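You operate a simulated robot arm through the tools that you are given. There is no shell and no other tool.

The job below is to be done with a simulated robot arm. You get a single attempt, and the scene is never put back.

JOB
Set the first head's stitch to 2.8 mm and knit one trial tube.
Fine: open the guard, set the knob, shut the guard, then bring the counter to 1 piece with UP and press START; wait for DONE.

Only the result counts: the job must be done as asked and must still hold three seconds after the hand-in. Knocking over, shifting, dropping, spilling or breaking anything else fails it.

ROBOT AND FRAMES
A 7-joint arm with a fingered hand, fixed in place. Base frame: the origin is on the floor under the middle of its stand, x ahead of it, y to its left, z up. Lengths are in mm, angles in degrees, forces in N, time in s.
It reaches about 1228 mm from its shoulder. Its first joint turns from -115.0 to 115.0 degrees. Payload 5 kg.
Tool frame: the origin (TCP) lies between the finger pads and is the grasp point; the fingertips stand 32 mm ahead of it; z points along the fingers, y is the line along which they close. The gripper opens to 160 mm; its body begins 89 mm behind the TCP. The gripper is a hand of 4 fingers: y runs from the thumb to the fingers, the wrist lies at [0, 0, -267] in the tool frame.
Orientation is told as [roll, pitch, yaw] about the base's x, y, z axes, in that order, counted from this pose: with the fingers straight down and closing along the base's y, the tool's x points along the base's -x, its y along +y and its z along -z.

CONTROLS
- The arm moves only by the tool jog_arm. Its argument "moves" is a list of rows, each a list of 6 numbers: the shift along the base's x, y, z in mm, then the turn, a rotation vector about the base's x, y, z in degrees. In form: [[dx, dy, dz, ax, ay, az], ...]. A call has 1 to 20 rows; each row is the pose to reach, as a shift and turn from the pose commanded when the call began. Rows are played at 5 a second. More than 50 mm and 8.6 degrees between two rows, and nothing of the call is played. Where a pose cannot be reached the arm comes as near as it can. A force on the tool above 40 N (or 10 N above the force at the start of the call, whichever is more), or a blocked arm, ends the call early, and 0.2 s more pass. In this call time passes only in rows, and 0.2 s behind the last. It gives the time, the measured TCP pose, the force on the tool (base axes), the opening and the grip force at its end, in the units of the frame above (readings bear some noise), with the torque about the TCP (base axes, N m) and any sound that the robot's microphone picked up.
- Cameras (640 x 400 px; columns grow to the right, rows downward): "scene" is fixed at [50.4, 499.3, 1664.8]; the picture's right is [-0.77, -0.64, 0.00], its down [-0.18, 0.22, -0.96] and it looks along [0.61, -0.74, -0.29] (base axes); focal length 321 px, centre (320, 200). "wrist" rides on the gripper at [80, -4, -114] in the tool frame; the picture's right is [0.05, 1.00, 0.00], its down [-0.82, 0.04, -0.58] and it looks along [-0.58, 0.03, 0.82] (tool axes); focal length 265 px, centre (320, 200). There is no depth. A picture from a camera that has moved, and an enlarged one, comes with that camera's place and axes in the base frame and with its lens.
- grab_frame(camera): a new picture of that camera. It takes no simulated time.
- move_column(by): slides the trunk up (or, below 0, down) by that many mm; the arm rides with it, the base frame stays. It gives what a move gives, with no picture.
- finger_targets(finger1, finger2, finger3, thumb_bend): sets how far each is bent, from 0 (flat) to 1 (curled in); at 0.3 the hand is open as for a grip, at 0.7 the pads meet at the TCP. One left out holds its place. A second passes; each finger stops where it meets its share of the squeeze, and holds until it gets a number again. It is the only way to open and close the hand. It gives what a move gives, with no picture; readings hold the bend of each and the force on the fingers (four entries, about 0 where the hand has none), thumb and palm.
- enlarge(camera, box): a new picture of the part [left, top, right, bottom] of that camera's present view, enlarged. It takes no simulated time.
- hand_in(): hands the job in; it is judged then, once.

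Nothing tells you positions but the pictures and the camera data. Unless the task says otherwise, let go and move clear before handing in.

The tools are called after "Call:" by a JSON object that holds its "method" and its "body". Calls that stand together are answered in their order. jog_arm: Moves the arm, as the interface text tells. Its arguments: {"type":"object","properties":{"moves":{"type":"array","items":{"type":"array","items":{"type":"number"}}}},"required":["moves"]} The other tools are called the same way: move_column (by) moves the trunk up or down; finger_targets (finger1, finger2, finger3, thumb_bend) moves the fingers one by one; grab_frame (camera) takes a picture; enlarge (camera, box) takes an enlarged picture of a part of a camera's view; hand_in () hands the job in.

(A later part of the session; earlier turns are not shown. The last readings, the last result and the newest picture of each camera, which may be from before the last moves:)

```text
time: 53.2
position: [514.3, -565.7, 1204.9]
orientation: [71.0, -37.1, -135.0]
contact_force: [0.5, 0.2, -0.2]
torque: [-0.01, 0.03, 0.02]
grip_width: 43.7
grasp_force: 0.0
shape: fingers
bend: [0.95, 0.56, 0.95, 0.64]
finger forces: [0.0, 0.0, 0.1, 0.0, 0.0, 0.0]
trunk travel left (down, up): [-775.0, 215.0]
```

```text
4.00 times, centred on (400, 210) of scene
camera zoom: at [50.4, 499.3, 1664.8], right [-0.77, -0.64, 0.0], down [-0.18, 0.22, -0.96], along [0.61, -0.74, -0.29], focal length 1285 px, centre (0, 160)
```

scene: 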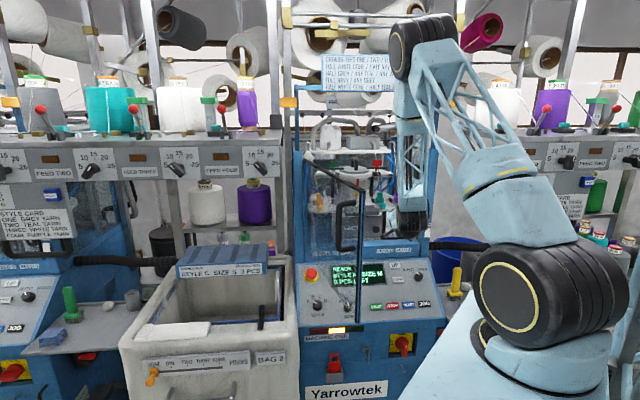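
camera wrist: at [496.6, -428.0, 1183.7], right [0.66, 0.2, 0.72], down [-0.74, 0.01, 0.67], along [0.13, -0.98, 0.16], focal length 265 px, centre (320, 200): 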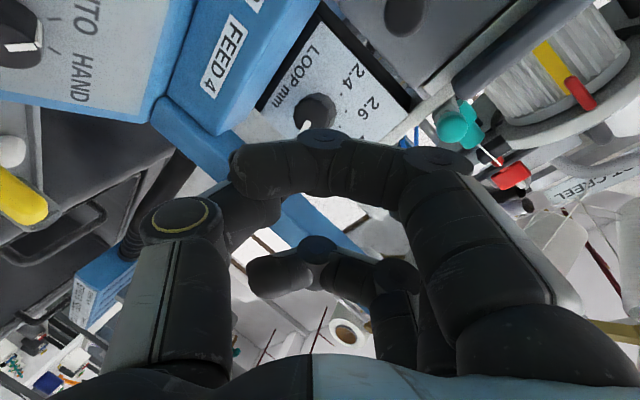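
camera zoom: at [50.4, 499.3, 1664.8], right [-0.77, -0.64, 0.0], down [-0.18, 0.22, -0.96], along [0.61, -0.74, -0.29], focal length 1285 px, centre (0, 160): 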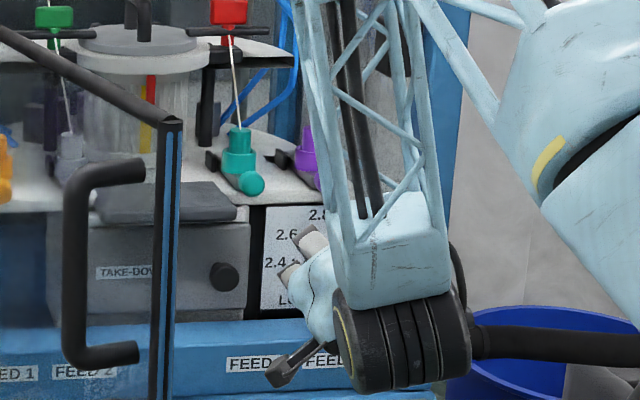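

The knob axis comes out at about R=69, z=1163. I'll open the thumb slightly and move in along the hand's axis, stopping on any contact.

Call:
{"method": "finger_targets", "body": {"finger2": 0.55, "thumb_bend": 0.6}}

Call:
{"method": "jog_arm", "body": {"moves": [[10, -16.2, -5.6, 0, 0, 0], [20, -32.5, -11.2, 0, 0, 0], [30, -48.7, -16.8, 0, 0, 0], [39, -63.5, -22, 0, 0, 0]]}}

Call:
{"method": "grab_frame", "body": {"camera": "wrist"}}

Call:
{"method": "enlarge", "body": {"camera": "scene", "box": [350, 160, 450, 260]}}

```text
time: 54.2
position: [513.6, -565.8, 1205.5]
orientation: [70.8, -36.9, -134.9]
contact_force: [-0.2, 0.2, 0.7]
torque: [-0.01, 0.0, -0.03]
grip_width: 45.7
grasp_force: 0.2
shape: fingers
bend: [0.95, 0.55, 0.95, 0.6]
finger forces: [0.1, 0.0, 0.1, 0.0, 0.0, 0.0]
trunk travel left (down, up): [-775.0, 215.0]
```

```text
time: 55.2
position: [553.4, -628.6, 1182.7]
orientation: [70.7, -37.0, -134.9]
contact_force: [0.7, -0.6, 0.4]
torque: [0.01, 0.03, -0.01]
grip_width: 45.9
grasp_force: 0.1
shape: fingers
bend: [0.95, 0.55, 0.95, 0.6]
finger forces: [0.0, 0.0, 0.0, 0.0, 0.0, 0.0]
trunk travel left (down, up): [-775.0, 215.0]
```

```text
taken
camera wrist: at [535.9, -491.8, 1161.7], right [0.66, 0.2, 0.72], down [-0.74, 0.01, 0.67], along [0.13, -0.98, 0.15], focal length 265 px, centre (320, 200)
```

wrist: 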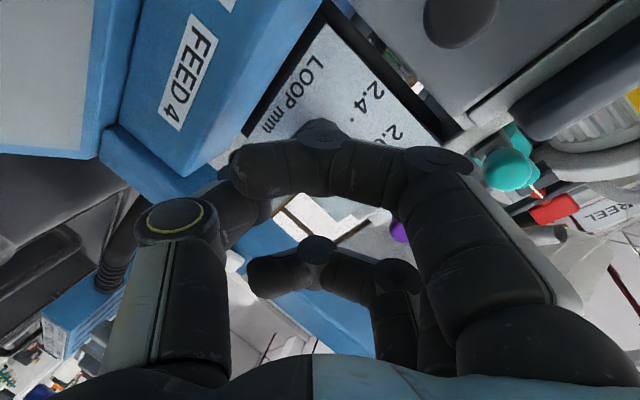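

```text
4.00 times, centred on (400, 210) of scene
camera zoom: at [50.4, 499.3, 1664.8], right [-0.77, -0.64, 0.0], down [-0.18, 0.22, -0.96], along [0.61, -0.74, -0.29], focal length 1285 px, centre (0, 160)
```

zoom: 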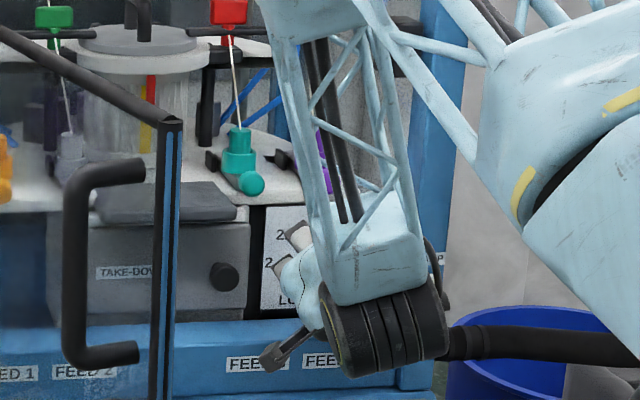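

Call:
{"method": "jog_arm", "body": {"moves": [[7.8, -12.7, -4.4, 0, 0, 0], [15.6, -25.4, -8.7, 0, 0, 0], [20, -32, -11.2, 0, 0, 0], [23.4, -38, -13.1, 0, 0, 0]]}}

Call:
{"method": "grab_frame", "body": {"camera": "wrist"}}

Call:
{"method": "enlarge", "body": {"camera": "scene", "box": [350, 160, 450, 260]}}

```text
time: 56.2
position: [575.5, -663.8, 1170.9]
orientation: [70.9, -37.0, -134.9]
contact_force: [-11.0, 14.6, 3.2]
torque: [-0.36, -0.33, 0.41]
grip_width: 46.3
grasp_force: 9.6
shape: fingers
bend: [0.95, 0.59, 0.95, 0.6]
finger forces: [0.0, 17.6, 0.1, 0.0, 1.6, 0.0]
trunk travel left (down, up): [-775.0, 215.0]
```

```text
taken
camera wrist: at [557.5, -525.9, 1149.5], right [0.66, 0.2, 0.72], down [-0.74, 0.01, 0.67], along [0.13, -0.98, 0.16], focal length 265 px, centre (320, 200)
```

wrist: 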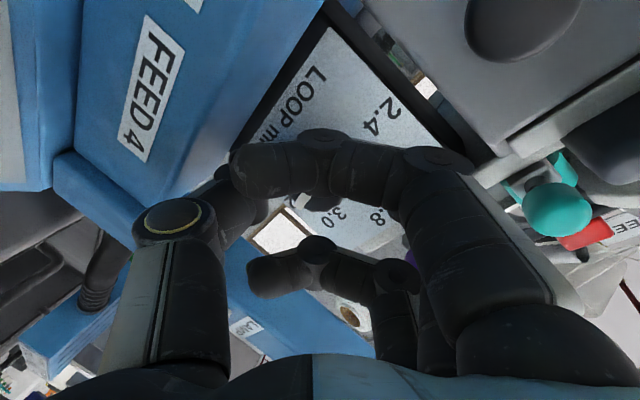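

```text
4.00 times, centred on (400, 210) of scene
camera zoom: at [50.4, 499.3, 1664.8], right [-0.77, -0.64, 0.0], down [-0.18, 0.22, -0.96], along [0.61, -0.74, -0.29], focal length 1285 px, centre (0, 160)
```

zoom: 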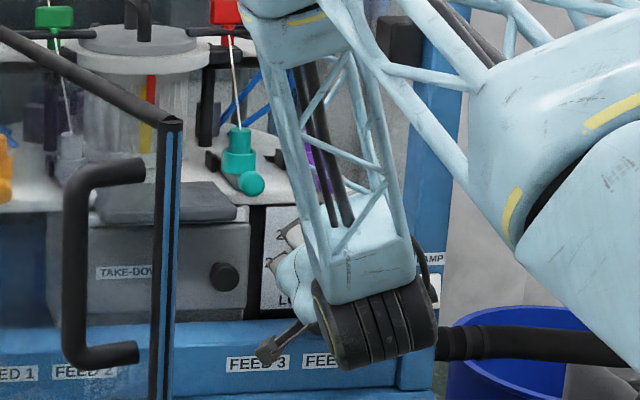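

Finger 2's tip has reached the dial plate. I'll back off about 8 mm and close finger 2 and thumb on the knob.

Call:
{"method": "jog_arm", "body": {"moves": [[-4.5, 7.2, 2.4, 0, 0, 0]]}}

Call:
{"method": "finger_targets", "body": {"finger2": 0.72, "thumb_bend": 0.72}}

Call:
{"method": "grab_frame", "body": {"camera": "wrist"}}

Call:
{"method": "enlarge", "body": {"camera": "wrist", "box": [220, 60, 440, 260]}}

```text
time: 56.6
position: [571.1, -658.4, 1171.7]
orientation: [70.9, -37.0, -135.0]
contact_force: [-0.3, -1.3, -1.2]
torque: [0.02, 0.0, 0.0]
grip_width: 46.1
grasp_force: 0.5
shape: fingers
bend: [0.95, 0.55, 0.95, 0.6]
finger forces: [0.1, 0.1, 0.0, 0.0, 1.5, 0.1]
trunk travel left (down, up): [-775.0, 215.0]
```

```text
time: 57.6
position: [571.5, -659.6, 1172.0]
orientation: [70.8, -36.9, -134.9]
contact_force: [-6.9, -0.3, -12.8]
torque: [0.26, 0.17, -0.12]
grip_width: 44.1
grasp_force: 13.9
shape: fingers
bend: [0.95, 0.62, 0.95, 0.65]
finger forces: [0.0, 6.8, 0.0, 0.0, 19.7, 0.0]
trunk travel left (down, up): [-775.0, 215.0]
```

```text
taken
camera wrist: at [553.3, -521.8, 1149.7], right [0.66, 0.2, 0.72], down [-0.74, 0.01, 0.67], along [0.13, -0.98, 0.15], focal length 265 px, centre (320, 200)
```

wrist: 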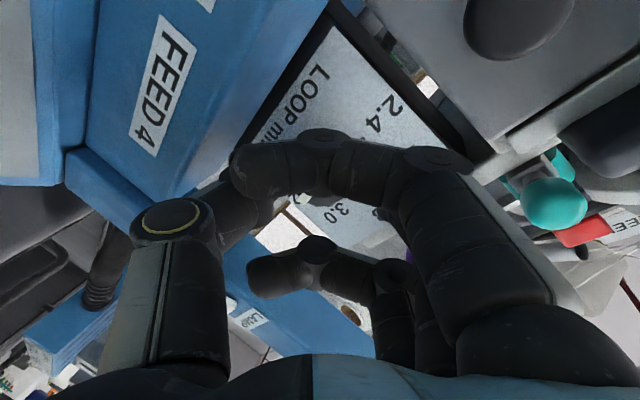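

```text
2.00 times, centred on (330, 160) of wrist
camera zoom: at [553.3, -521.8, 1149.7], right [0.66, 0.2, 0.72], down [-0.74, 0.01, 0.67], along [0.13, -0.98, 0.15], focal length 531 px, centre (300, 280)
```

zoom: 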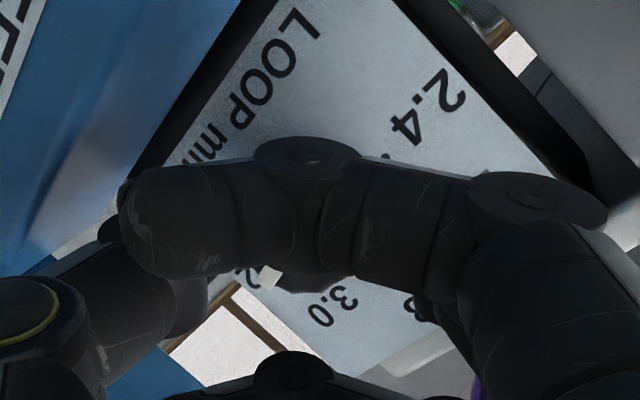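

The knob is gripped and I can see the pointer tip near 3.2. I'll rotate the hand about the knob's axis counter-clockwise (from the front) by 24° first.

Call:
{"method": "jog_arm", "body": {"moves": [[-0.3, 0, -1.2, -2.83, 2.83, 0], [-0.35, 0.6, -2.5, -5.66, 5.66, 0], [0, 1.0, -3.1, -8.48, 8.48, 0], [0.35, 1.35, -3.7, -11.3, 11.3, 0], [0.7, 1.7, -4.3, -14.1, 14.1, 0], [1.0, 2.0, -5.0, -17, 17, 0]]}}

Call:
{"method": "grab_frame", "body": {"camera": "wrist"}}

Call:
{"method": "enlarge", "body": {"camera": "wrist", "box": [220, 60, 440, 260]}}

```text
time: 59.0
position: [571.5, -658.1, 1167.4]
orientation: [70.8, -61.1, -134.9]
contact_force: [-7.0, -6.0, -4.9]
torque: [0.08, 0.01, -0.13]
grip_width: 44.1
grasp_force: 10.8
shape: fingers
bend: [0.95, 0.62, 0.95, 0.66]
finger forces: [0.0, 7.4, 0.0, 0.0, 14.7, 0.0]
trunk travel left (down, up): [-775.0, 215.0]
```

```text
taken
camera wrist: at [542.9, -531.8, 1113.0], right [0.83, 0.37, 0.41], down [-0.51, 0.24, 0.82], along [0.21, -0.9, 0.39], focal length 265 px, centre (320, 200)
```

wrist: 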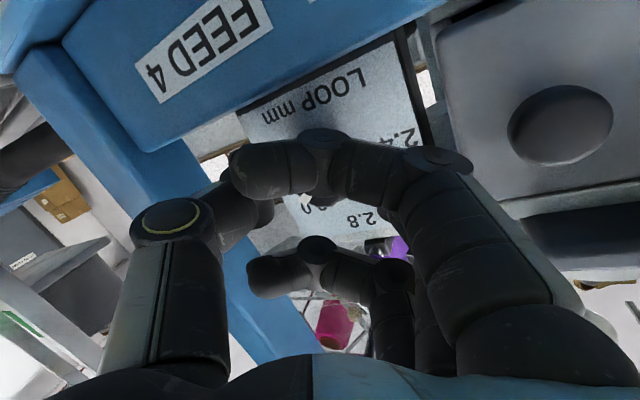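

```text
2.00 times, centred on (330, 160) of wrist
camera zoom: at [542.9, -531.8, 1113.0], right [0.83, 0.37, 0.41], down [-0.51, 0.24, 0.82], along [0.21, -0.9, 0.39], focal length 531 px, centre (300, 280)
```

zoom: 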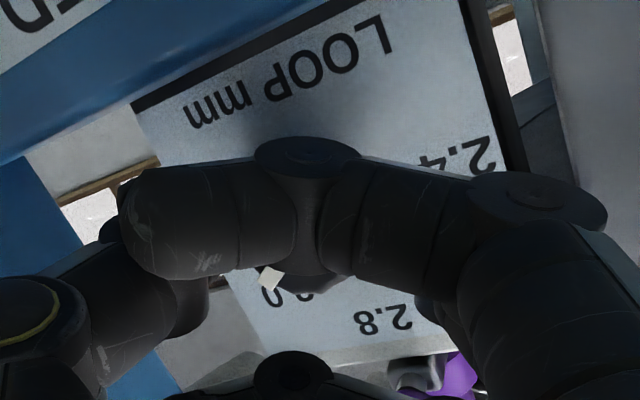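

The knob turns with the hand; the pointer is now beside 3.0. I'll continue another 20°.

Call:
{"method": "jog_arm", "body": {"moves": [[0.2, 0.2, -0.7, -2.83, 2.83, 0], [0.45, 0.4, -1.4, -5.66, 5.66, 0], [0.6, 0.6, -2.2, -8.48, 8.48, 0], [0.8, 0.75, -2.9, -11.3, 11.3, 0], [0.9, 0.9, -3.7, -14.1, 14.1, 0]]}}

Call:
{"method": "grab_frame", "body": {"camera": "wrist"}}

Call:
{"method": "enlarge", "body": {"camera": "wrist", "box": [220, 60, 440, 260]}}

Call:
{"method": "enlarge", "body": {"camera": "scene", "box": [350, 160, 450, 260]}}

```text
time: 60.2
position: [570.8, -669.5, 1186.2]
orientation: [78.4, -79.7, -142.3]
contact_force: [-3.9, -5.9, 24.0]
torque: [-0.45, -0.29, -0.04]
grip_width: 41.1
grasp_force: 12.7
shape: fingers
bend: [0.95, 0.66, 0.95, 0.69]
finger forces: [0.0, 12.1, 0.0, 0.0, 13.7, 0.0]
trunk travel left (down, up): [-775.0, 215.0]
```

```text
taken
camera wrist: at [528.1, -560.9, 1110.7], right [0.89, 0.44, 0.12], down [-0.33, 0.45, 0.83], along [0.31, -0.78, 0.54], focal length 265 px, centre (320, 200)
```

wrist: 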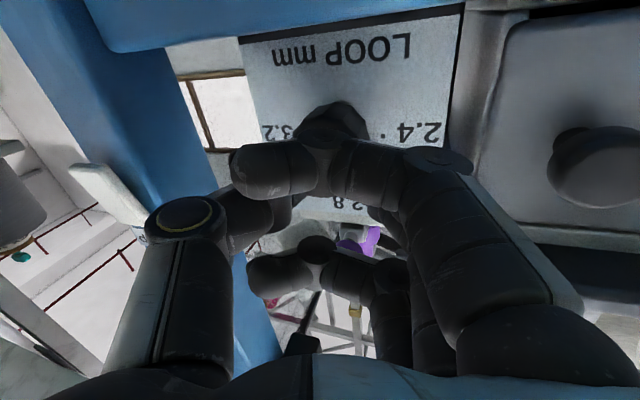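

```text
2.00 times, centred on (330, 160) of wrist
camera zoom: at [528.1, -560.9, 1110.7], right [0.89, 0.44, 0.12], down [-0.33, 0.45, 0.83], along [0.31, -0.78, 0.54], focal length 531 px, centre (300, 280)
```

zoom: 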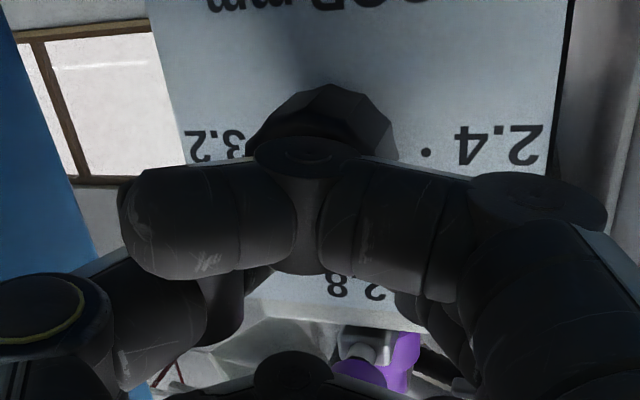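

```text
4.00 times, centred on (400, 210) of scene
camera zoom: at [50.4, 499.3, 1664.8], right [-0.77, -0.64, 0.0], down [-0.18, 0.22, -0.96], along [0.61, -0.74, -0.29], focal length 1285 px, centre (0, 160)
```

zoom: 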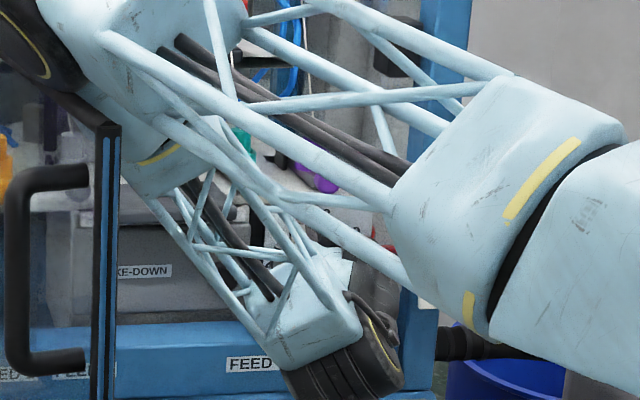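

The arm's elbow has swung to the left and seems to have nudged the door wider, and the hand has drifted upward. I'll look at the whole scene before doing anything more.

Call:
{"method": "grab_frame", "body": {"camera": "scene"}}

Call:
{"method": "enlarge", "body": {"camera": "scene", "box": [280, 80, 480, 260]}}

Call:
{"method": "enlarge", "body": {"camera": "wrist", "box": [240, 0, 480, 150]}}

```text
taken
```

scene: 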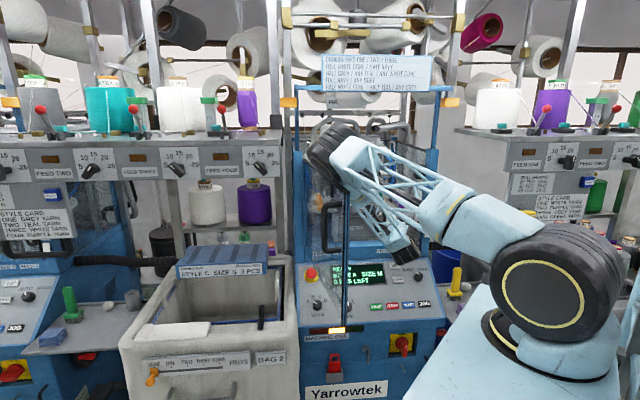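

```text
2.22 times, centred on (380, 170) of scene
camera zoom: at [50.4, 499.3, 1664.8], right [-0.77, -0.64, 0.0], down [-0.18, 0.22, -0.96], along [0.61, -0.74, -0.29], focal length 714 px, centre (187, 267)
```

zoom: 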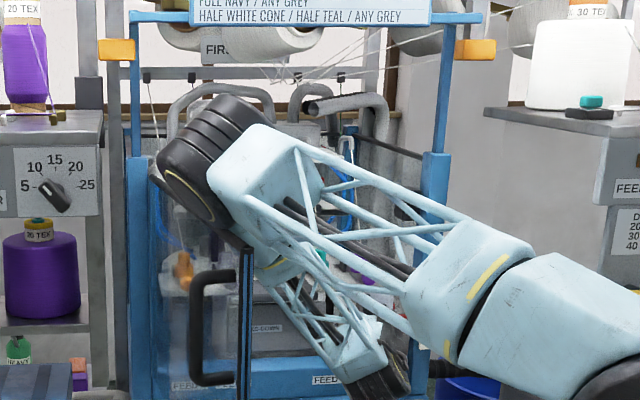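

```text
2.67 times, centred on (360, 75) of wrist
camera zoom: at [528.1, -560.9, 1110.7], right [0.89, 0.44, 0.12], down [-0.33, 0.45, 0.83], along [0.31, -0.78, 0.54], focal length 708 px, centre (213, 533)
```

zoom: 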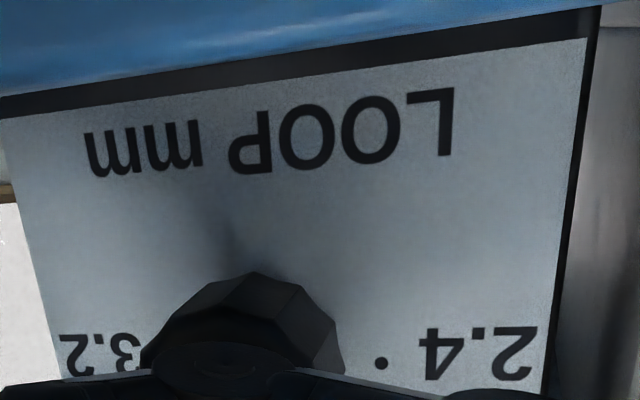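

The elbow leans by the door and the hand no longer sits true on the knob. I'll release the knob first so it isn't disturbed, and see where the arm settles.

Call:
{"method": "finger_targets", "body": {"finger2": 0.52, "thumb_bend": 0.56}}

Call:
{"method": "grab_frame", "body": {"camera": "scene"}}

Call:
{"method": "grab_frame", "body": {"camera": "wrist"}}

```text
time: 61.2
position: [572.3, -660.7, 1182.0]
orientation: [76.2, -79.8, -140.2]
contact_force: [-0.9, 2.3, -1.1]
torque: [-0.03, 0.03, 0.01]
grip_width: 48.3
grasp_force: 0.5
shape: fingers
bend: [0.95, 0.53, 0.95, 0.56]
finger forces: [0.1, 1.5, 0.1, 0.0, 0.0, 0.0]
trunk travel left (down, up): [-775.0, 215.0]
```

```text
taken
```

scene: 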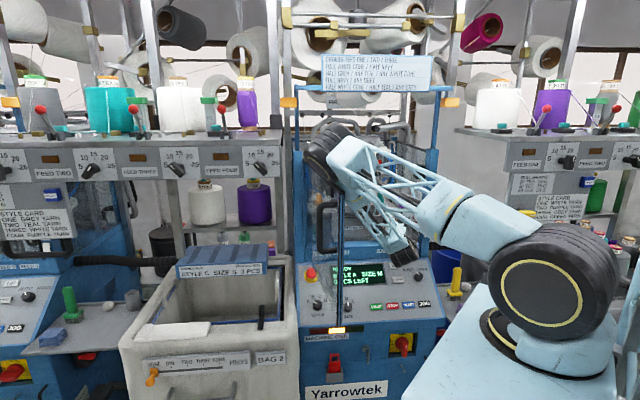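

```text
taken
camera wrist: at [529.1, -550.3, 1106.4], right [0.89, 0.43, 0.12], down [-0.33, 0.44, 0.83], along [0.31, -0.78, 0.54], focal length 265 px, centre (320, 200)
```

wrist: 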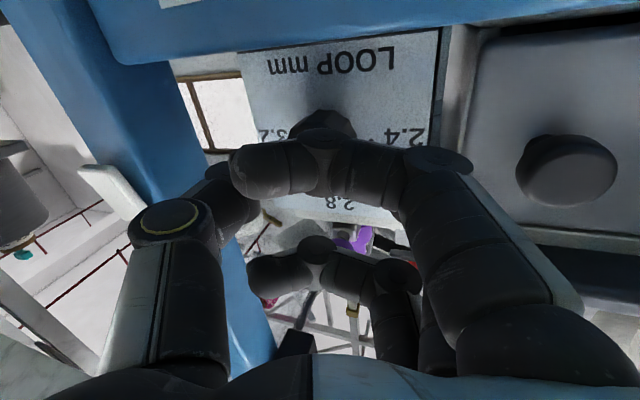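

I'm off the knob. I'll retreat the hand along its own axis and check how the elbow behaves.

Call:
{"method": "jog_arm", "body": {"moves": [[-4.5, 9, 0.5, 0, 0, 0], [-9, 18, 1, 0, 0, 0], [-13.5, 27, 1.3, 0, 0, 0], [-18, 36, 1.5, 0, 0, 0], [-22.5, 45, 1.5, 0, 0, 0], [-27, 54, 2, 0, 0, 0]]}}

Call:
{"method": "grab_frame", "body": {"camera": "scene"}}

Call:
{"method": "grab_frame", "body": {"camera": "wrist"}}

```text
time: 62.6
position: [543.5, -606.4, 1171.6]
orientation: [71.5, -80.7, -135.7]
contact_force: [-0.3, 0.2, -0.1]
torque: [-0.01, 0.03, 0.01]
grip_width: 48.6
grasp_force: 0.0
shape: fingers
bend: [0.95, 0.52, 0.95, 0.56]
finger forces: [0.0, 0.0, 0.0, 0.0, 0.1, 0.0]
trunk travel left (down, up): [-775.0, 215.0]
```

```text
taken
```

scene: 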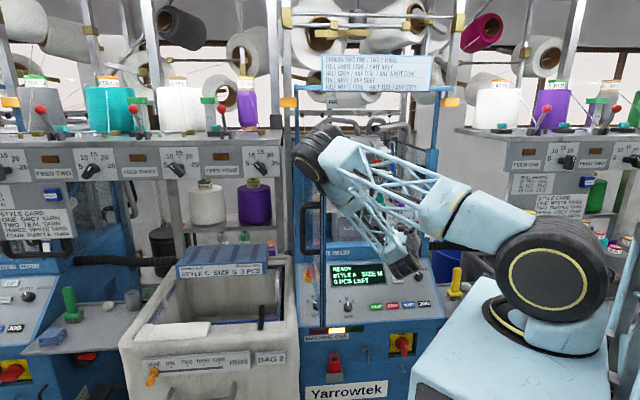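

```text
taken
camera wrist: at [500.2, -497.5, 1096.7], right [0.9, 0.43, 0.1], down [-0.31, 0.44, 0.84], along [0.32, -0.79, 0.53], focal length 265 px, centre (320, 200)
```

wrist: 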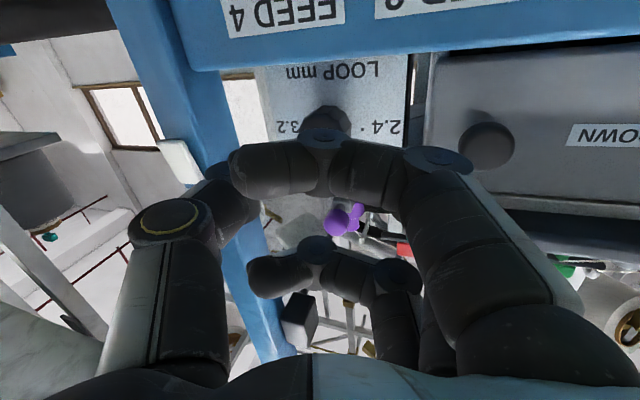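

The hand is back about 60 mm from the knob. I'll open all fingers to clear the camera's view and read the pointer.

Call:
{"method": "finger_targets", "body": {"finger1": 0.4, "finger2": 0.45, "finger3": 0.45, "thumb_bend": 0.5}}

Call:
{"method": "grab_frame", "body": {"camera": "wrist"}}

Call:
{"method": "enlarge", "body": {"camera": "wrist", "box": [240, 40, 440, 180]}}

```text
time: 63.6
position: [544.9, -607.4, 1171.7]
orientation: [71.8, -80.5, -135.9]
contact_force: [0.2, 0.3, -0.1]
torque: [0.01, 0.0, -0.01]
grip_width: 110.4
grasp_force: 0.0
shape: fingers
bend: [0.4, 0.45, 0.45, 0.5]
finger forces: [0.0, 0.0, 0.0, 0.1, 0.0, 0.0]
trunk travel left (down, up): [-775.0, 215.0]
```

```text
taken
camera wrist: at [500.4, -498.3, 1097.4], right [0.9, 0.43, 0.11], down [-0.31, 0.44, 0.84], along [0.32, -0.79, 0.53], focal length 265 px, centre (320, 200)
```

wrist: 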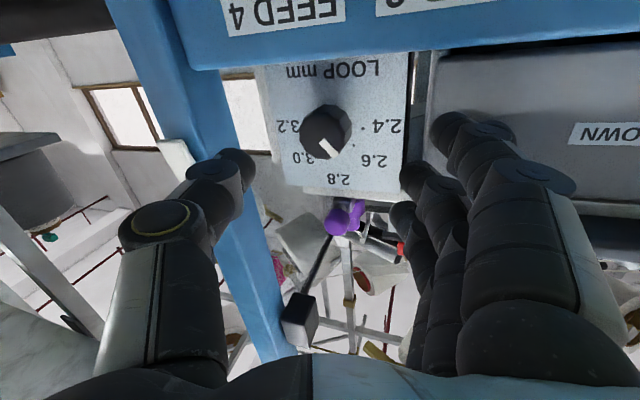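

```text
2.86 times, centred on (340, 110) of wrist
camera zoom: at [500.4, -498.3, 1097.4], right [0.9, 0.43, 0.11], down [-0.31, 0.44, 0.84], along [0.32, -0.79, 0.53], focal length 758 px, centre (263, 457)
```

zoom: 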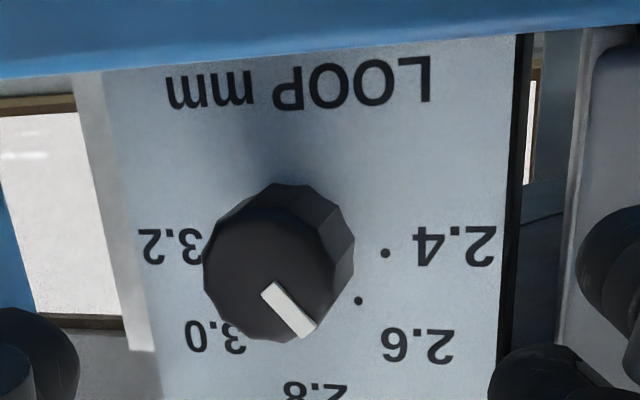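

The pointer now reads about 40° left of vertical, roughly 2.6, because the slip turned it too far. I'll back the hand out to the earlier diagonal pose so the elbow comes back, then correct clockwise in small strokes.

Call:
{"method": "jog_arm", "body": {"moves": [[-5, 7, 5.5, 5.2, -5.2, 0], [-10, 14, 11, 10.4, -10.4, 0], [-15, 21, 16.5, 15.5, -15.5, 0], [-20, 28, 22, 20.7, -20.7, 0], [-25, 35, 27.5, 25.9, -25.9, 0], [-30.4, 41.7, 33, 31.1, -31.1, 0]]}}

Call:
{"method": "grab_frame", "body": {"camera": "scene"}}

Call:
{"method": "grab_frame", "body": {"camera": "wrist"}}

```text
time: 65.2
position: [517.7, -545.7, 1203.1]
orientation: [71.2, -37.1, -134.9]
contact_force: [-0.6, 0.6, -0.3]
torque: [0.02, 0.02, -0.01]
grip_width: 110.6
grasp_force: 0.1
shape: fingers
bend: [0.4, 0.45, 0.45, 0.5]
finger forces: [0.1, 0.1, 0.0, 0.1, 0.0, 0.0]
trunk travel left (down, up): [-775.0, 215.0]
stopped in row 6: the arm was blocked; the commanded pose is now the measured one
```

```text
taken
```

scene: 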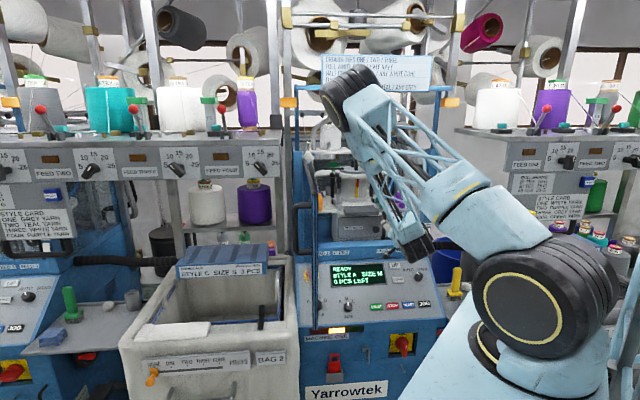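

```text
taken
camera wrist: at [500.8, -408.9, 1180.9], right [0.66, 0.21, 0.72], down [-0.74, 0.01, 0.67], along [0.13, -0.98, 0.16], focal length 265 px, centre (320, 200)
```

wrist: 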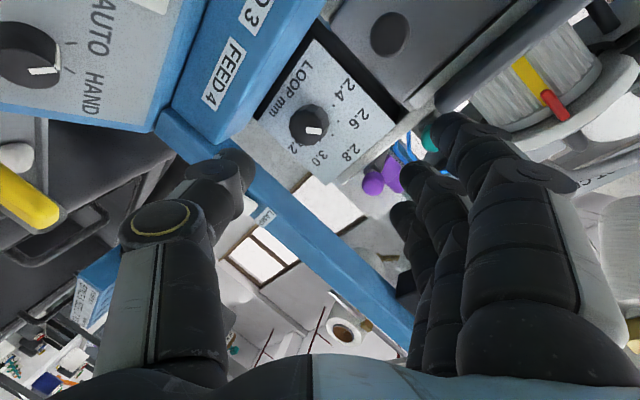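

Call:
{"method": "enlarge", "body": {"camera": "wrist", "box": [240, 30, 420, 190]}}

Call:
{"method": "enlarge", "body": {"camera": "scene", "box": [270, 90, 470, 270]}}

```text
2.50 times, centred on (330, 110) of wrist
camera zoom: at [500.8, -408.9, 1180.9], right [0.66, 0.21, 0.72], down [-0.74, 0.01, 0.67], along [0.13, -0.98, 0.16], focal length 664 px, centre (295, 425)
```

zoom: 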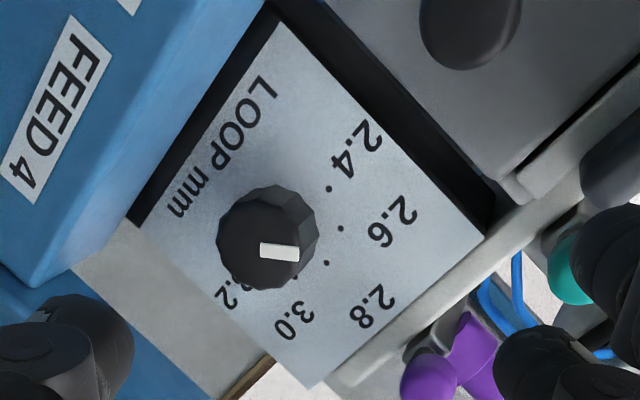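

```text
2.22 times, centred on (370, 180) of scene
camera zoom: at [50.4, 499.3, 1664.8], right [-0.77, -0.64, 0.0], down [-0.18, 0.22, -0.96], along [0.61, -0.74, -0.29], focal length 714 px, centre (209, 244)
```

zoom: 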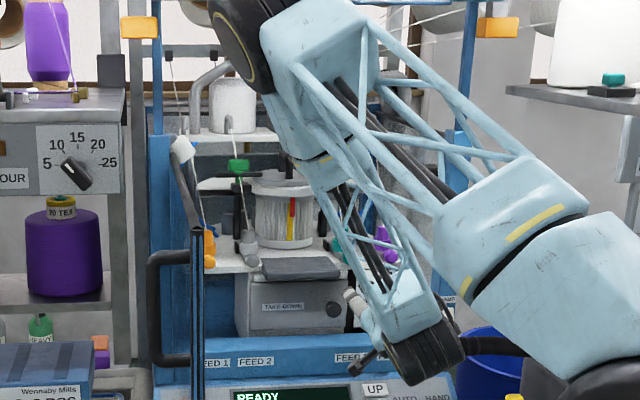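

The door is now open about 90°, which is fine. The pointer is about 43° left of vertical, so I need roughly 43° clockwise. I'll first swing the hand back to the level forward pose to bring the elbow back to the right.

Call:
{"method": "jog_arm", "body": {"moves": [[-5, -1, 8, -4.5, 5.5, 3.6], [-10.5, -1.6, 16, -9, 11, 7.3], [-16, -2.4, 24, -13.5, 16.5, 10.9], [-21, -3.2, 32, -17.9, 21.9, 14.5], [-26, -4, 41, -22.4, 27.4, 18.1], [-31.5, -5, 49, -26.9, 32.9, 21.8], [-36.8, -5.7, 57, -31.4, 38.4, 25.4]]}}

Call:
{"method": "grab_frame", "body": {"camera": "scene"}}

Call:
{"method": "grab_frame", "body": {"camera": "wrist"}}

```text
time: 66.8
position: [481.3, -555.6, 1257.8]
orientation: [1.0, -74.3, -44.7]
contact_force: [0.3, -0.6, -0.4]
torque: [0.0, 0.01, 0.0]
grip_width: 110.5
grasp_force: 0.0
shape: fingers
bend: [0.4, 0.45, 0.45, 0.5]
finger forces: [0.0, 0.0, 0.1, 0.1, 0.0, 0.0]
trunk travel left (down, up): [-775.0, 215.0]
```

```text
taken
```

scene: 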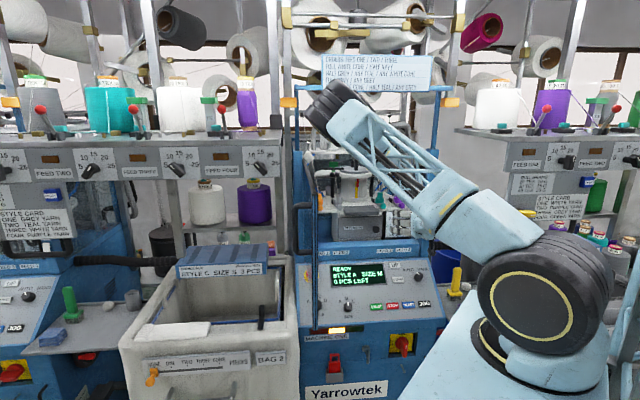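

```text
taken
camera wrist: at [383.8, -466.7, 1211.5], right [0.68, 0.73, -0.05], down [-0.22, 0.26, 0.94], along [0.7, -0.63, 0.33], focal length 265 px, centre (320, 200)
```

wrist: 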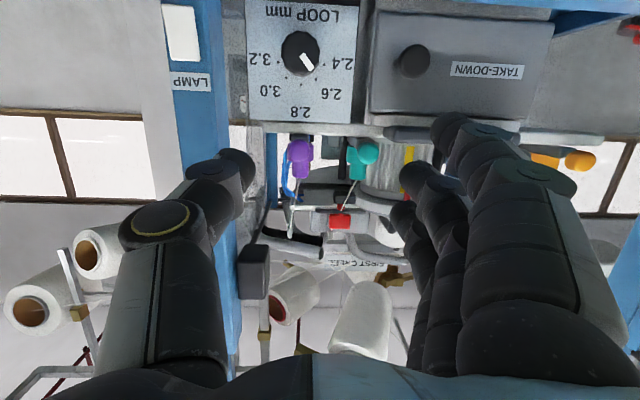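

The elbow is still on the left. I'll raise the hand in front of the machine and turn the fingers down again, which earlier left the elbow on the right side.

Call:
{"method": "jog_arm", "body": {"moves": [[-7, 5, 38, 0, 0, 0], [-14, 10, 76, 0, 0, 0], [-22, 15, 115, 0, 0, 0], [-29, 20, 154, 0, 0, 0], [-36, 25, 192, 0, 0, 0]]}}

Call:
{"method": "jog_arm", "body": {"moves": [[-5, 5, 14, 5.27, 5.27, 0], [-10, 10, 28, 10.5, 10.5, 0], [-15, 15, 42, 15.8, 15.8, 0], [-20, 20, 56, 21.1, 21.1, 0], [-25, 25, 70, 26.4, 26.4, 0], [-30, 30, 84, 31.6, 31.6, 0], [-35, 35, 98, 36.9, 36.9, 0], [-40, 40, 112, 42.2, 42.2, 0], [-45, 45, 126, 47.4, 47.4, 0], [-49.5, 49.5, 140, 52.7, 52.7, 0]]}}

Call:
{"method": "grab_frame", "body": {"camera": "scene"}}

Call:
{"method": "grab_frame", "body": {"camera": "wrist"}}

```text
time: 68.0
position: [440.4, -527.2, 1452.8]
orientation: [1.4, -74.5, -45.2]
contact_force: [0.3, -0.2, -1.0]
torque: [0.0, 0.01, 0.02]
grip_width: 110.9
grasp_force: 0.1
shape: fingers
bend: [0.4, 0.45, 0.45, 0.5]
finger forces: [0.0, 0.0, 0.1, 0.0, 0.1, 0.0]
trunk travel left (down, up): [-775.0, 215.0]
```

```text
time: 70.2
position: [397.0, -481.5, 1589.2]
orientation: [1.2, 0.4, -45.0]
contact_force: [1.1, 0.4, -1.0]
torque: [0.03, 0.05, -0.01]
grip_width: 111.1
grasp_force: 0.1
shape: fingers
bend: [0.4, 0.45, 0.45, 0.5]
finger forces: [0.0, 0.1, 0.0, 0.0, 0.0, 0.1]
out of reach, approached as far as the arm can: row 4, 6
trunk travel left (down, up): [-775.0, 215.0]
```

```text
taken
```

scene: 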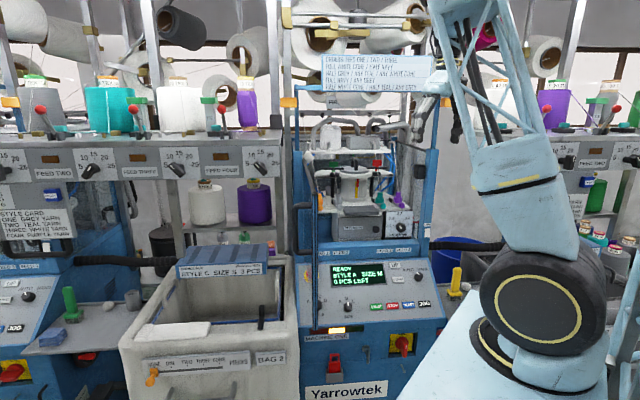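

```text
taken
camera wrist: at [336.6, -428.4, 1703.6], right [0.67, 0.74, 0.02], down [0.6, -0.56, 0.57], along [0.44, -0.37, -0.82], focal length 265 px, centre (320, 200)
```

wrist: 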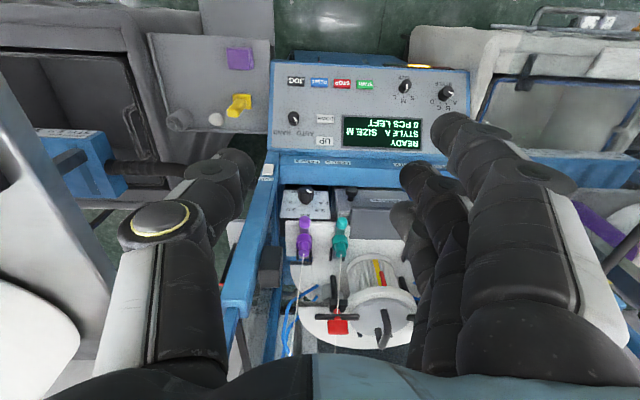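

The elbow is back up on the right and nothing else looks disturbed. I'll read the dial and check the door.

Call:
{"method": "enlarge", "body": {"camera": "scene", "box": [370, 180, 440, 250]}}

Call:
{"method": "enlarge", "body": {"camera": "scene", "box": [280, 110, 450, 270]}}

Call:
{"method": "enlarge", "body": {"camera": "wrist", "box": [260, 50, 480, 230]}}

```text
5.71 times, centred on (405, 215) of scene
camera zoom: at [50.4, 499.3, 1664.8], right [-0.77, -0.64, 0.0], down [-0.18, 0.22, -0.96], along [0.61, -0.74, -0.29], focal length 1835 px, centre (-166, 114)
```

zoom: 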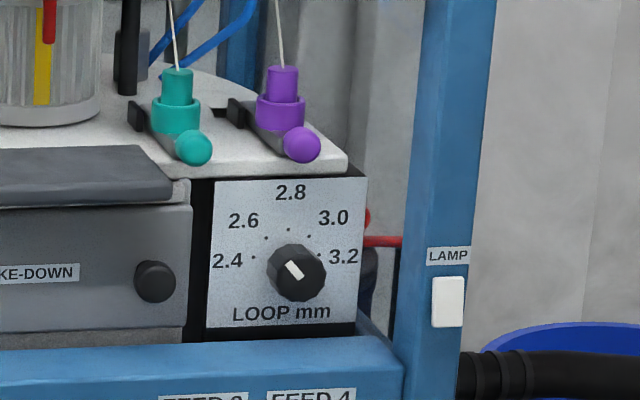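

```text
2.50 times, centred on (365, 190) of scene
camera zoom: at [50.4, 499.3, 1664.8], right [-0.77, -0.64, 0.0], down [-0.18, 0.22, -0.96], along [0.61, -0.74, -0.29], focal length 803 px, centre (208, 225)
```

zoom: 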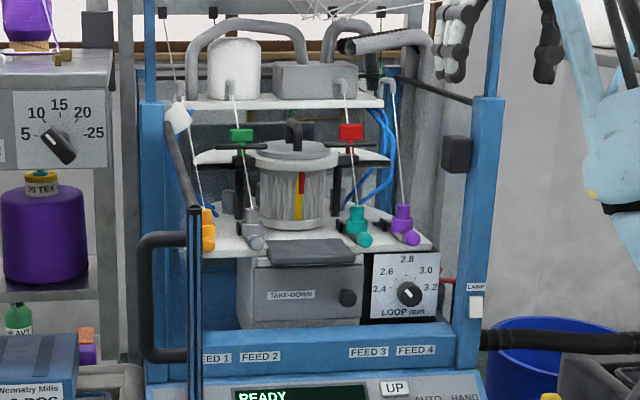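

```text
2.22 times, centred on (370, 140) of wrist
camera zoom: at [336.6, -428.4, 1703.6], right [0.67, 0.74, 0.02], down [0.6, -0.56, 0.57], along [0.44, -0.37, -0.82], focal length 590 px, centre (209, 333)
```

zoom: 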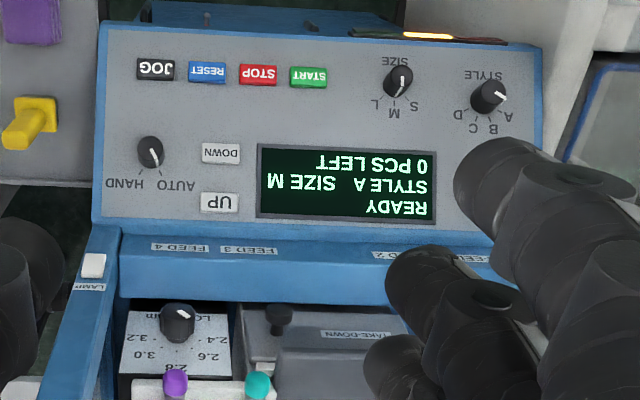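

Call:
{"method": "enlarge", "body": {"camera": "wrist", "box": [370, 60, 470, 130]}}

Call:
{"method": "enlarge", "body": {"camera": "scene", "box": [300, 250, 450, 340]}}

```text
5.71 times, centred on (420, 95) of wrist
camera zoom: at [336.6, -428.4, 1703.6], right [0.67, 0.74, 0.02], down [0.6, -0.56, 0.57], along [0.44, -0.37, -0.82], focal length 1517 px, centre (-251, 800)
```

zoom: 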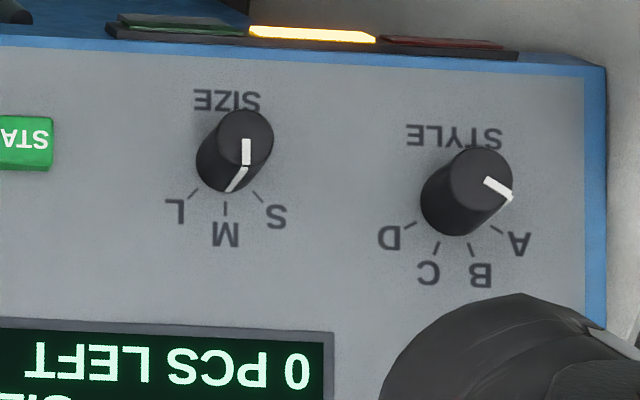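

```text
4.27 times, centred on (375, 295) of scene
camera zoom: at [50.4, 499.3, 1664.8], right [-0.77, -0.64, 0.0], down [-0.18, 0.22, -0.96], along [0.61, -0.74, -0.29], focal length 1370 px, centre (85, -205)
```

zoom: 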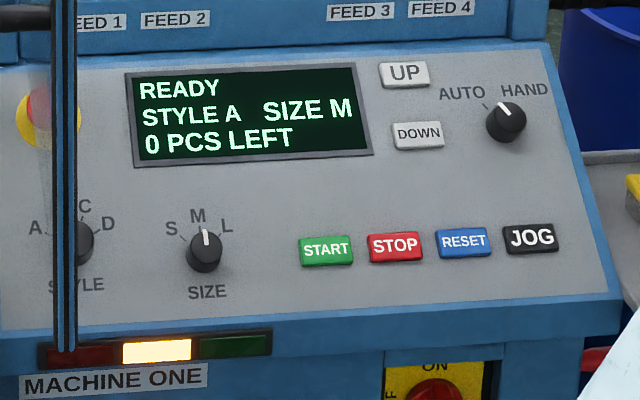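

The pointer is about 41° left of vertical, near 2.6, and the door is fully open. I'll re-enter with a smoother path: tip the hand forward while moving in, then take the diagonal grip pose.

Call:
{"method": "finger_targets", "body": {"finger1": 0.95, "finger2": 0.55, "finger3": 0.95, "thumb_bend": 0.6}}

Call:
{"method": "jog_arm", "body": {"moves": [[9, -9, -33, -5.3, -5.3, 0], [19, -18, -67, -10.6, -10.6, 0], [28, -27, -100, -15.9, -15.9, 0], [37, -36, -134, -21.2, -21.2, 0], [47, -45, -167, -26.5, -26.5, 0], [56, -53.5, -200, -31.8, -31.8, 0], [65, -62, -234, -37.1, -37.1, 0], [75, -71, -267, -42.4, -42.4, 0], [84, -80, -301, -47.7, -47.7, 0], [93, -89, -334, -53, -53, 0]]}}

Call:
{"method": "grab_frame", "body": {"camera": "scene"}}

Call:
{"method": "grab_frame", "body": {"camera": "wrist"}}

```text
time: 71.2
position: [396.0, -480.2, 1590.9]
orientation: [1.3, 0.1, -45.0]
contact_force: [0.4, -0.7, -0.3]
torque: [0.0, 0.02, 0.02]
grip_width: 45.8
grasp_force: 0.2
shape: fingers
bend: [0.95, 0.55, 0.95, 0.6]
finger forces: [0.0, 0.0, 0.0, 0.0, 0.0, 0.0]
trunk travel left (down, up): [-775.0, 215.0]
```

```text
time: 73.5
position: [488.6, -571.3, 1256.6]
orientation: [0.9, -74.8, -44.6]
contact_force: [0.6, -1.4, 1.0]
torque: [0.02, -0.01, 0.01]
grip_width: 46.4
grasp_force: 0.1
shape: fingers
bend: [0.95, 0.55, 0.95, 0.6]
finger forces: [0.0, 0.0, 0.1, 0.0, 0.0, 0.0]
trunk travel left (down, up): [-775.0, 215.0]
```

```text
taken
```

scene: 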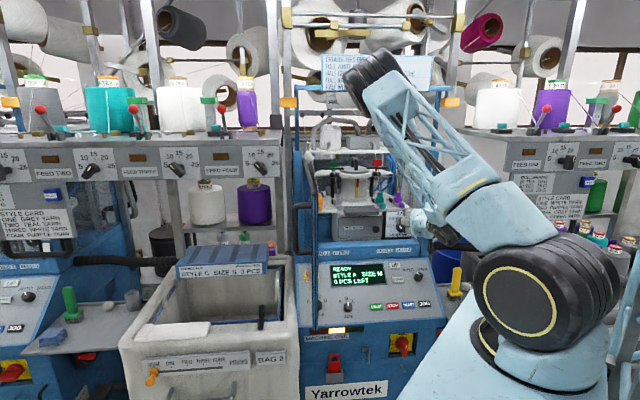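

```text
taken
camera wrist: at [392.1, -482.6, 1208.8], right [0.68, 0.73, -0.05], down [-0.22, 0.27, 0.94], along [0.7, -0.63, 0.34], focal length 265 px, centre (320, 200)
```

wrist: 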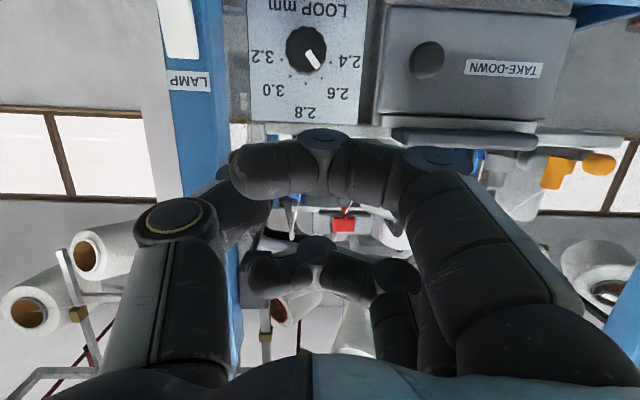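

Call:
{"method": "jog_arm", "body": {"moves": [[8, 0.5, -14, 2.3, -5, -4.6], [16, 1, -28, 4.6, -10, -9.2], [24, 1.4, -43, 7, -15, -13.9], [32, 1.9, -57, 9.3, -20, -18.5], [40, 2.4, -71, 11.6, -25, -23.1]]}}

Call:
{"method": "grab_frame", "body": {"camera": "scene"}}

Call:
{"method": "grab_frame", "body": {"camera": "wrist"}}

```text
time: 74.7
position: [528.8, -567.4, 1185.8]
orientation: [71.0, -61.1, -134.7]
contact_force: [0.2, 0.2, 0.5]
torque: [0.0, 0.02, -0.05]
grip_width: 46.1
grasp_force: 0.0
shape: fingers
bend: [0.95, 0.55, 0.95, 0.6]
finger forces: [0.0, 0.0, 0.0, 0.1, 0.1, 0.0]
trunk travel left (down, up): [-775.0, 215.0]
```

```text
taken
```

scene: 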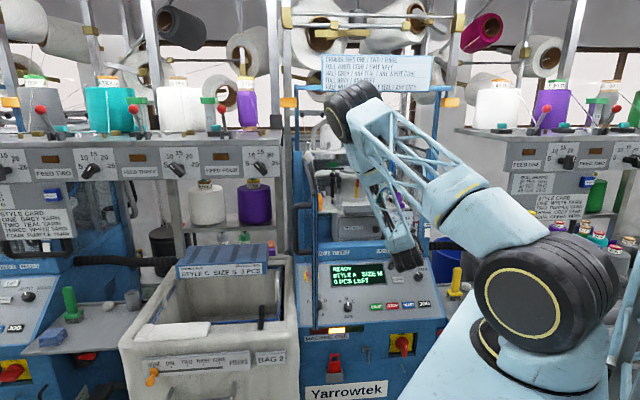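

```text
taken
camera wrist: at [499.4, -441.6, 1131.3], right [0.83, 0.38, 0.41], down [-0.52, 0.23, 0.82], along [0.21, -0.9, 0.39], focal length 265 px, centre (320, 200)
```

wrist: 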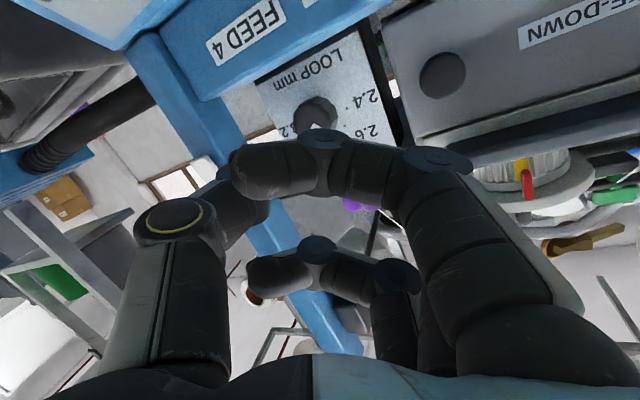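

The same proven diagonal pose is reached. I'll approach along the hand axis to the previous grip position.

Call:
{"method": "jog_arm", "body": {"moves": [[11, -23.5, -5, 0, 0, 0], [22, -47, -10, 0, 0, 0], [33, -70.5, -15, 0, 0, 0], [42.5, -91.1, -19, 0, 0, 0]]}}

Call:
{"method": "enlarge", "body": {"camera": "wrist", "box": [200, 40, 460, 260]}}

Call:
{"method": "enlarge", "body": {"camera": "scene", "box": [300, 80, 480, 280]}}

```text
time: 75.7
position: [570.7, -659.1, 1166.9]
orientation: [70.9, -61.0, -134.6]
contact_force: [0.7, 0.1, -1.0]
torque: [0.03, 0.03, -0.04]
grip_width: 46.1
grasp_force: 0.1
shape: fingers
bend: [0.95, 0.55, 0.95, 0.6]
finger forces: [0.0, 0.1, 0.0, 0.0, 0.0, 0.1]
trunk travel left (down, up): [-775.0, 215.0]
```

```text
1.82 times, centred on (330, 150) of wrist
camera zoom: at [542.0, -533.6, 1111.9], right [0.83, 0.38, 0.41], down [-0.52, 0.23, 0.82], along [0.21, -0.9, 0.39], focal length 483 px, centre (302, 291)
```

zoom: 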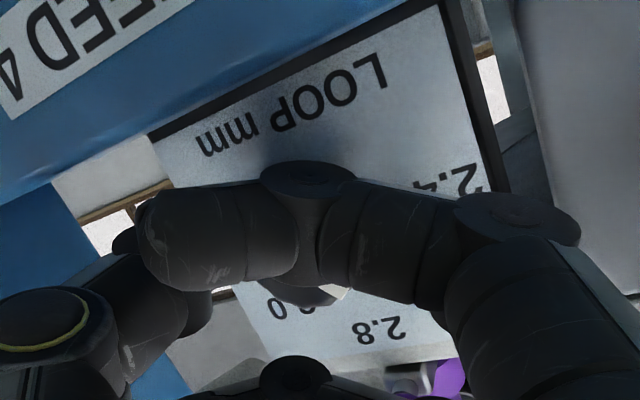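

```text
2.00 times, centred on (390, 180) of scene
camera zoom: at [50.4, 499.3, 1664.8], right [-0.77, -0.64, 0.0], down [-0.18, 0.22, -0.96], along [0.61, -0.74, -0.29], focal length 642 px, centre (180, 240)
```

zoom: 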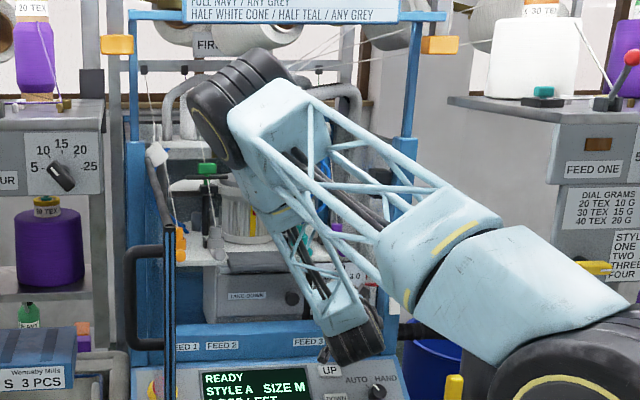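

In place with no contact, and the pointer tip is visible. I'll close on the knob.

Call:
{"method": "finger_targets", "body": {"finger2": 0.72, "thumb_bend": 0.72}}

Call:
{"method": "enlarge", "body": {"camera": "wrist", "box": [200, 40, 460, 260]}}

```text
time: 76.7
position: [572.1, -660.2, 1165.7]
orientation: [70.8, -61.0, -134.5]
contact_force: [-6.9, -7.1, -5.4]
torque: [0.04, 0.04, -0.15]
grip_width: 43.6
grasp_force: 12.2
shape: fingers
bend: [0.95, 0.6, 0.95, 0.66]
finger forces: [0.1, 6.9, 0.0, 0.0, 17.1, 0.0]
trunk travel left (down, up): [-775.0, 215.0]
```

```text
1.82 times, centred on (330, 150) of wrist
camera zoom: at [541.3, -533.8, 1111.7], right [0.83, 0.38, 0.41], down [-0.52, 0.23, 0.82], along [0.21, -0.9, 0.39], focal length 483 px, centre (302, 291)
```

zoom: 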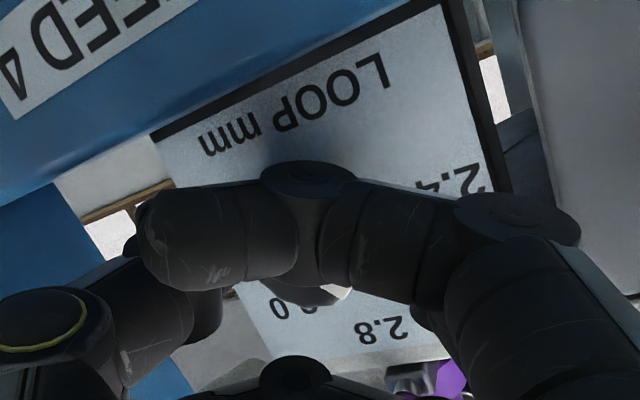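

Gripped again. I'll turn clockwise 24° about the knob axis and check.

Call:
{"method": "jog_arm", "body": {"moves": [[-0.14, -0.14, 0.46, 2.83, -2.83, 0], [-0.31, -0.31, 0.9, 5.66, -5.66, 0], [-0.5, -0.5, 1.33, 8.48, -8.48, 0], [-0.7, -0.7, 1.74, 11.3, -11.3, 0], [-0.94, -0.94, 2.13, 14.1, -14.1, 0], [-1.2, -1.2, 2.5, 17, -17, 0]]}}

Call:
{"method": "enlarge", "body": {"camera": "wrist", "box": [200, 40, 460, 260]}}

Call:
{"method": "grab_frame", "body": {"camera": "scene"}}

```text
time: 78.0
position: [570.7, -659.9, 1168.5]
orientation: [71.2, -36.9, -134.7]
contact_force: [-4.8, -6.1, -5.3]
torque: [0.02, -0.01, -0.15]
grip_width: 44.1
grasp_force: 10.8
shape: fingers
bend: [0.95, 0.6, 0.95, 0.66]
finger forces: [0.0, 7.1, 0.0, 0.0, 15.2, 0.0]
trunk travel left (down, up): [-775.0, 215.0]
```

```text
1.82 times, centred on (330, 150) of wrist
camera zoom: at [552.0, -522.8, 1146.8], right [0.66, 0.2, 0.73], down [-0.74, 0.01, 0.67], along [0.13, -0.98, 0.16], focal length 483 px, centre (302, 291)
```

zoom: 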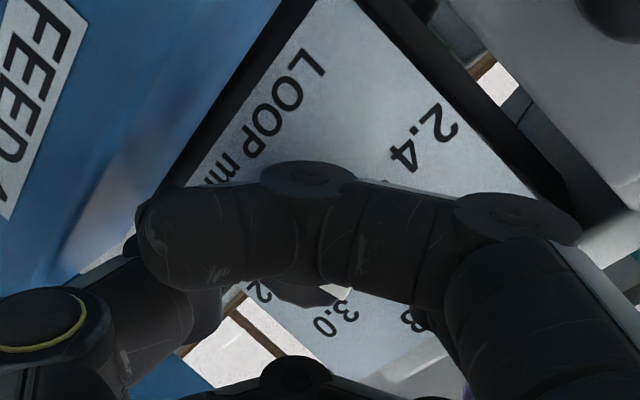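

```text
taken
```

scene: 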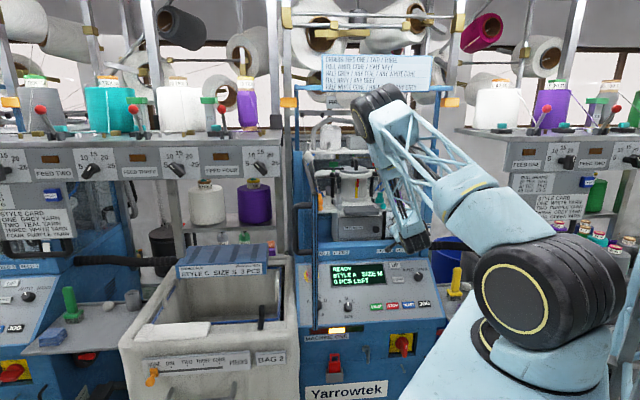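

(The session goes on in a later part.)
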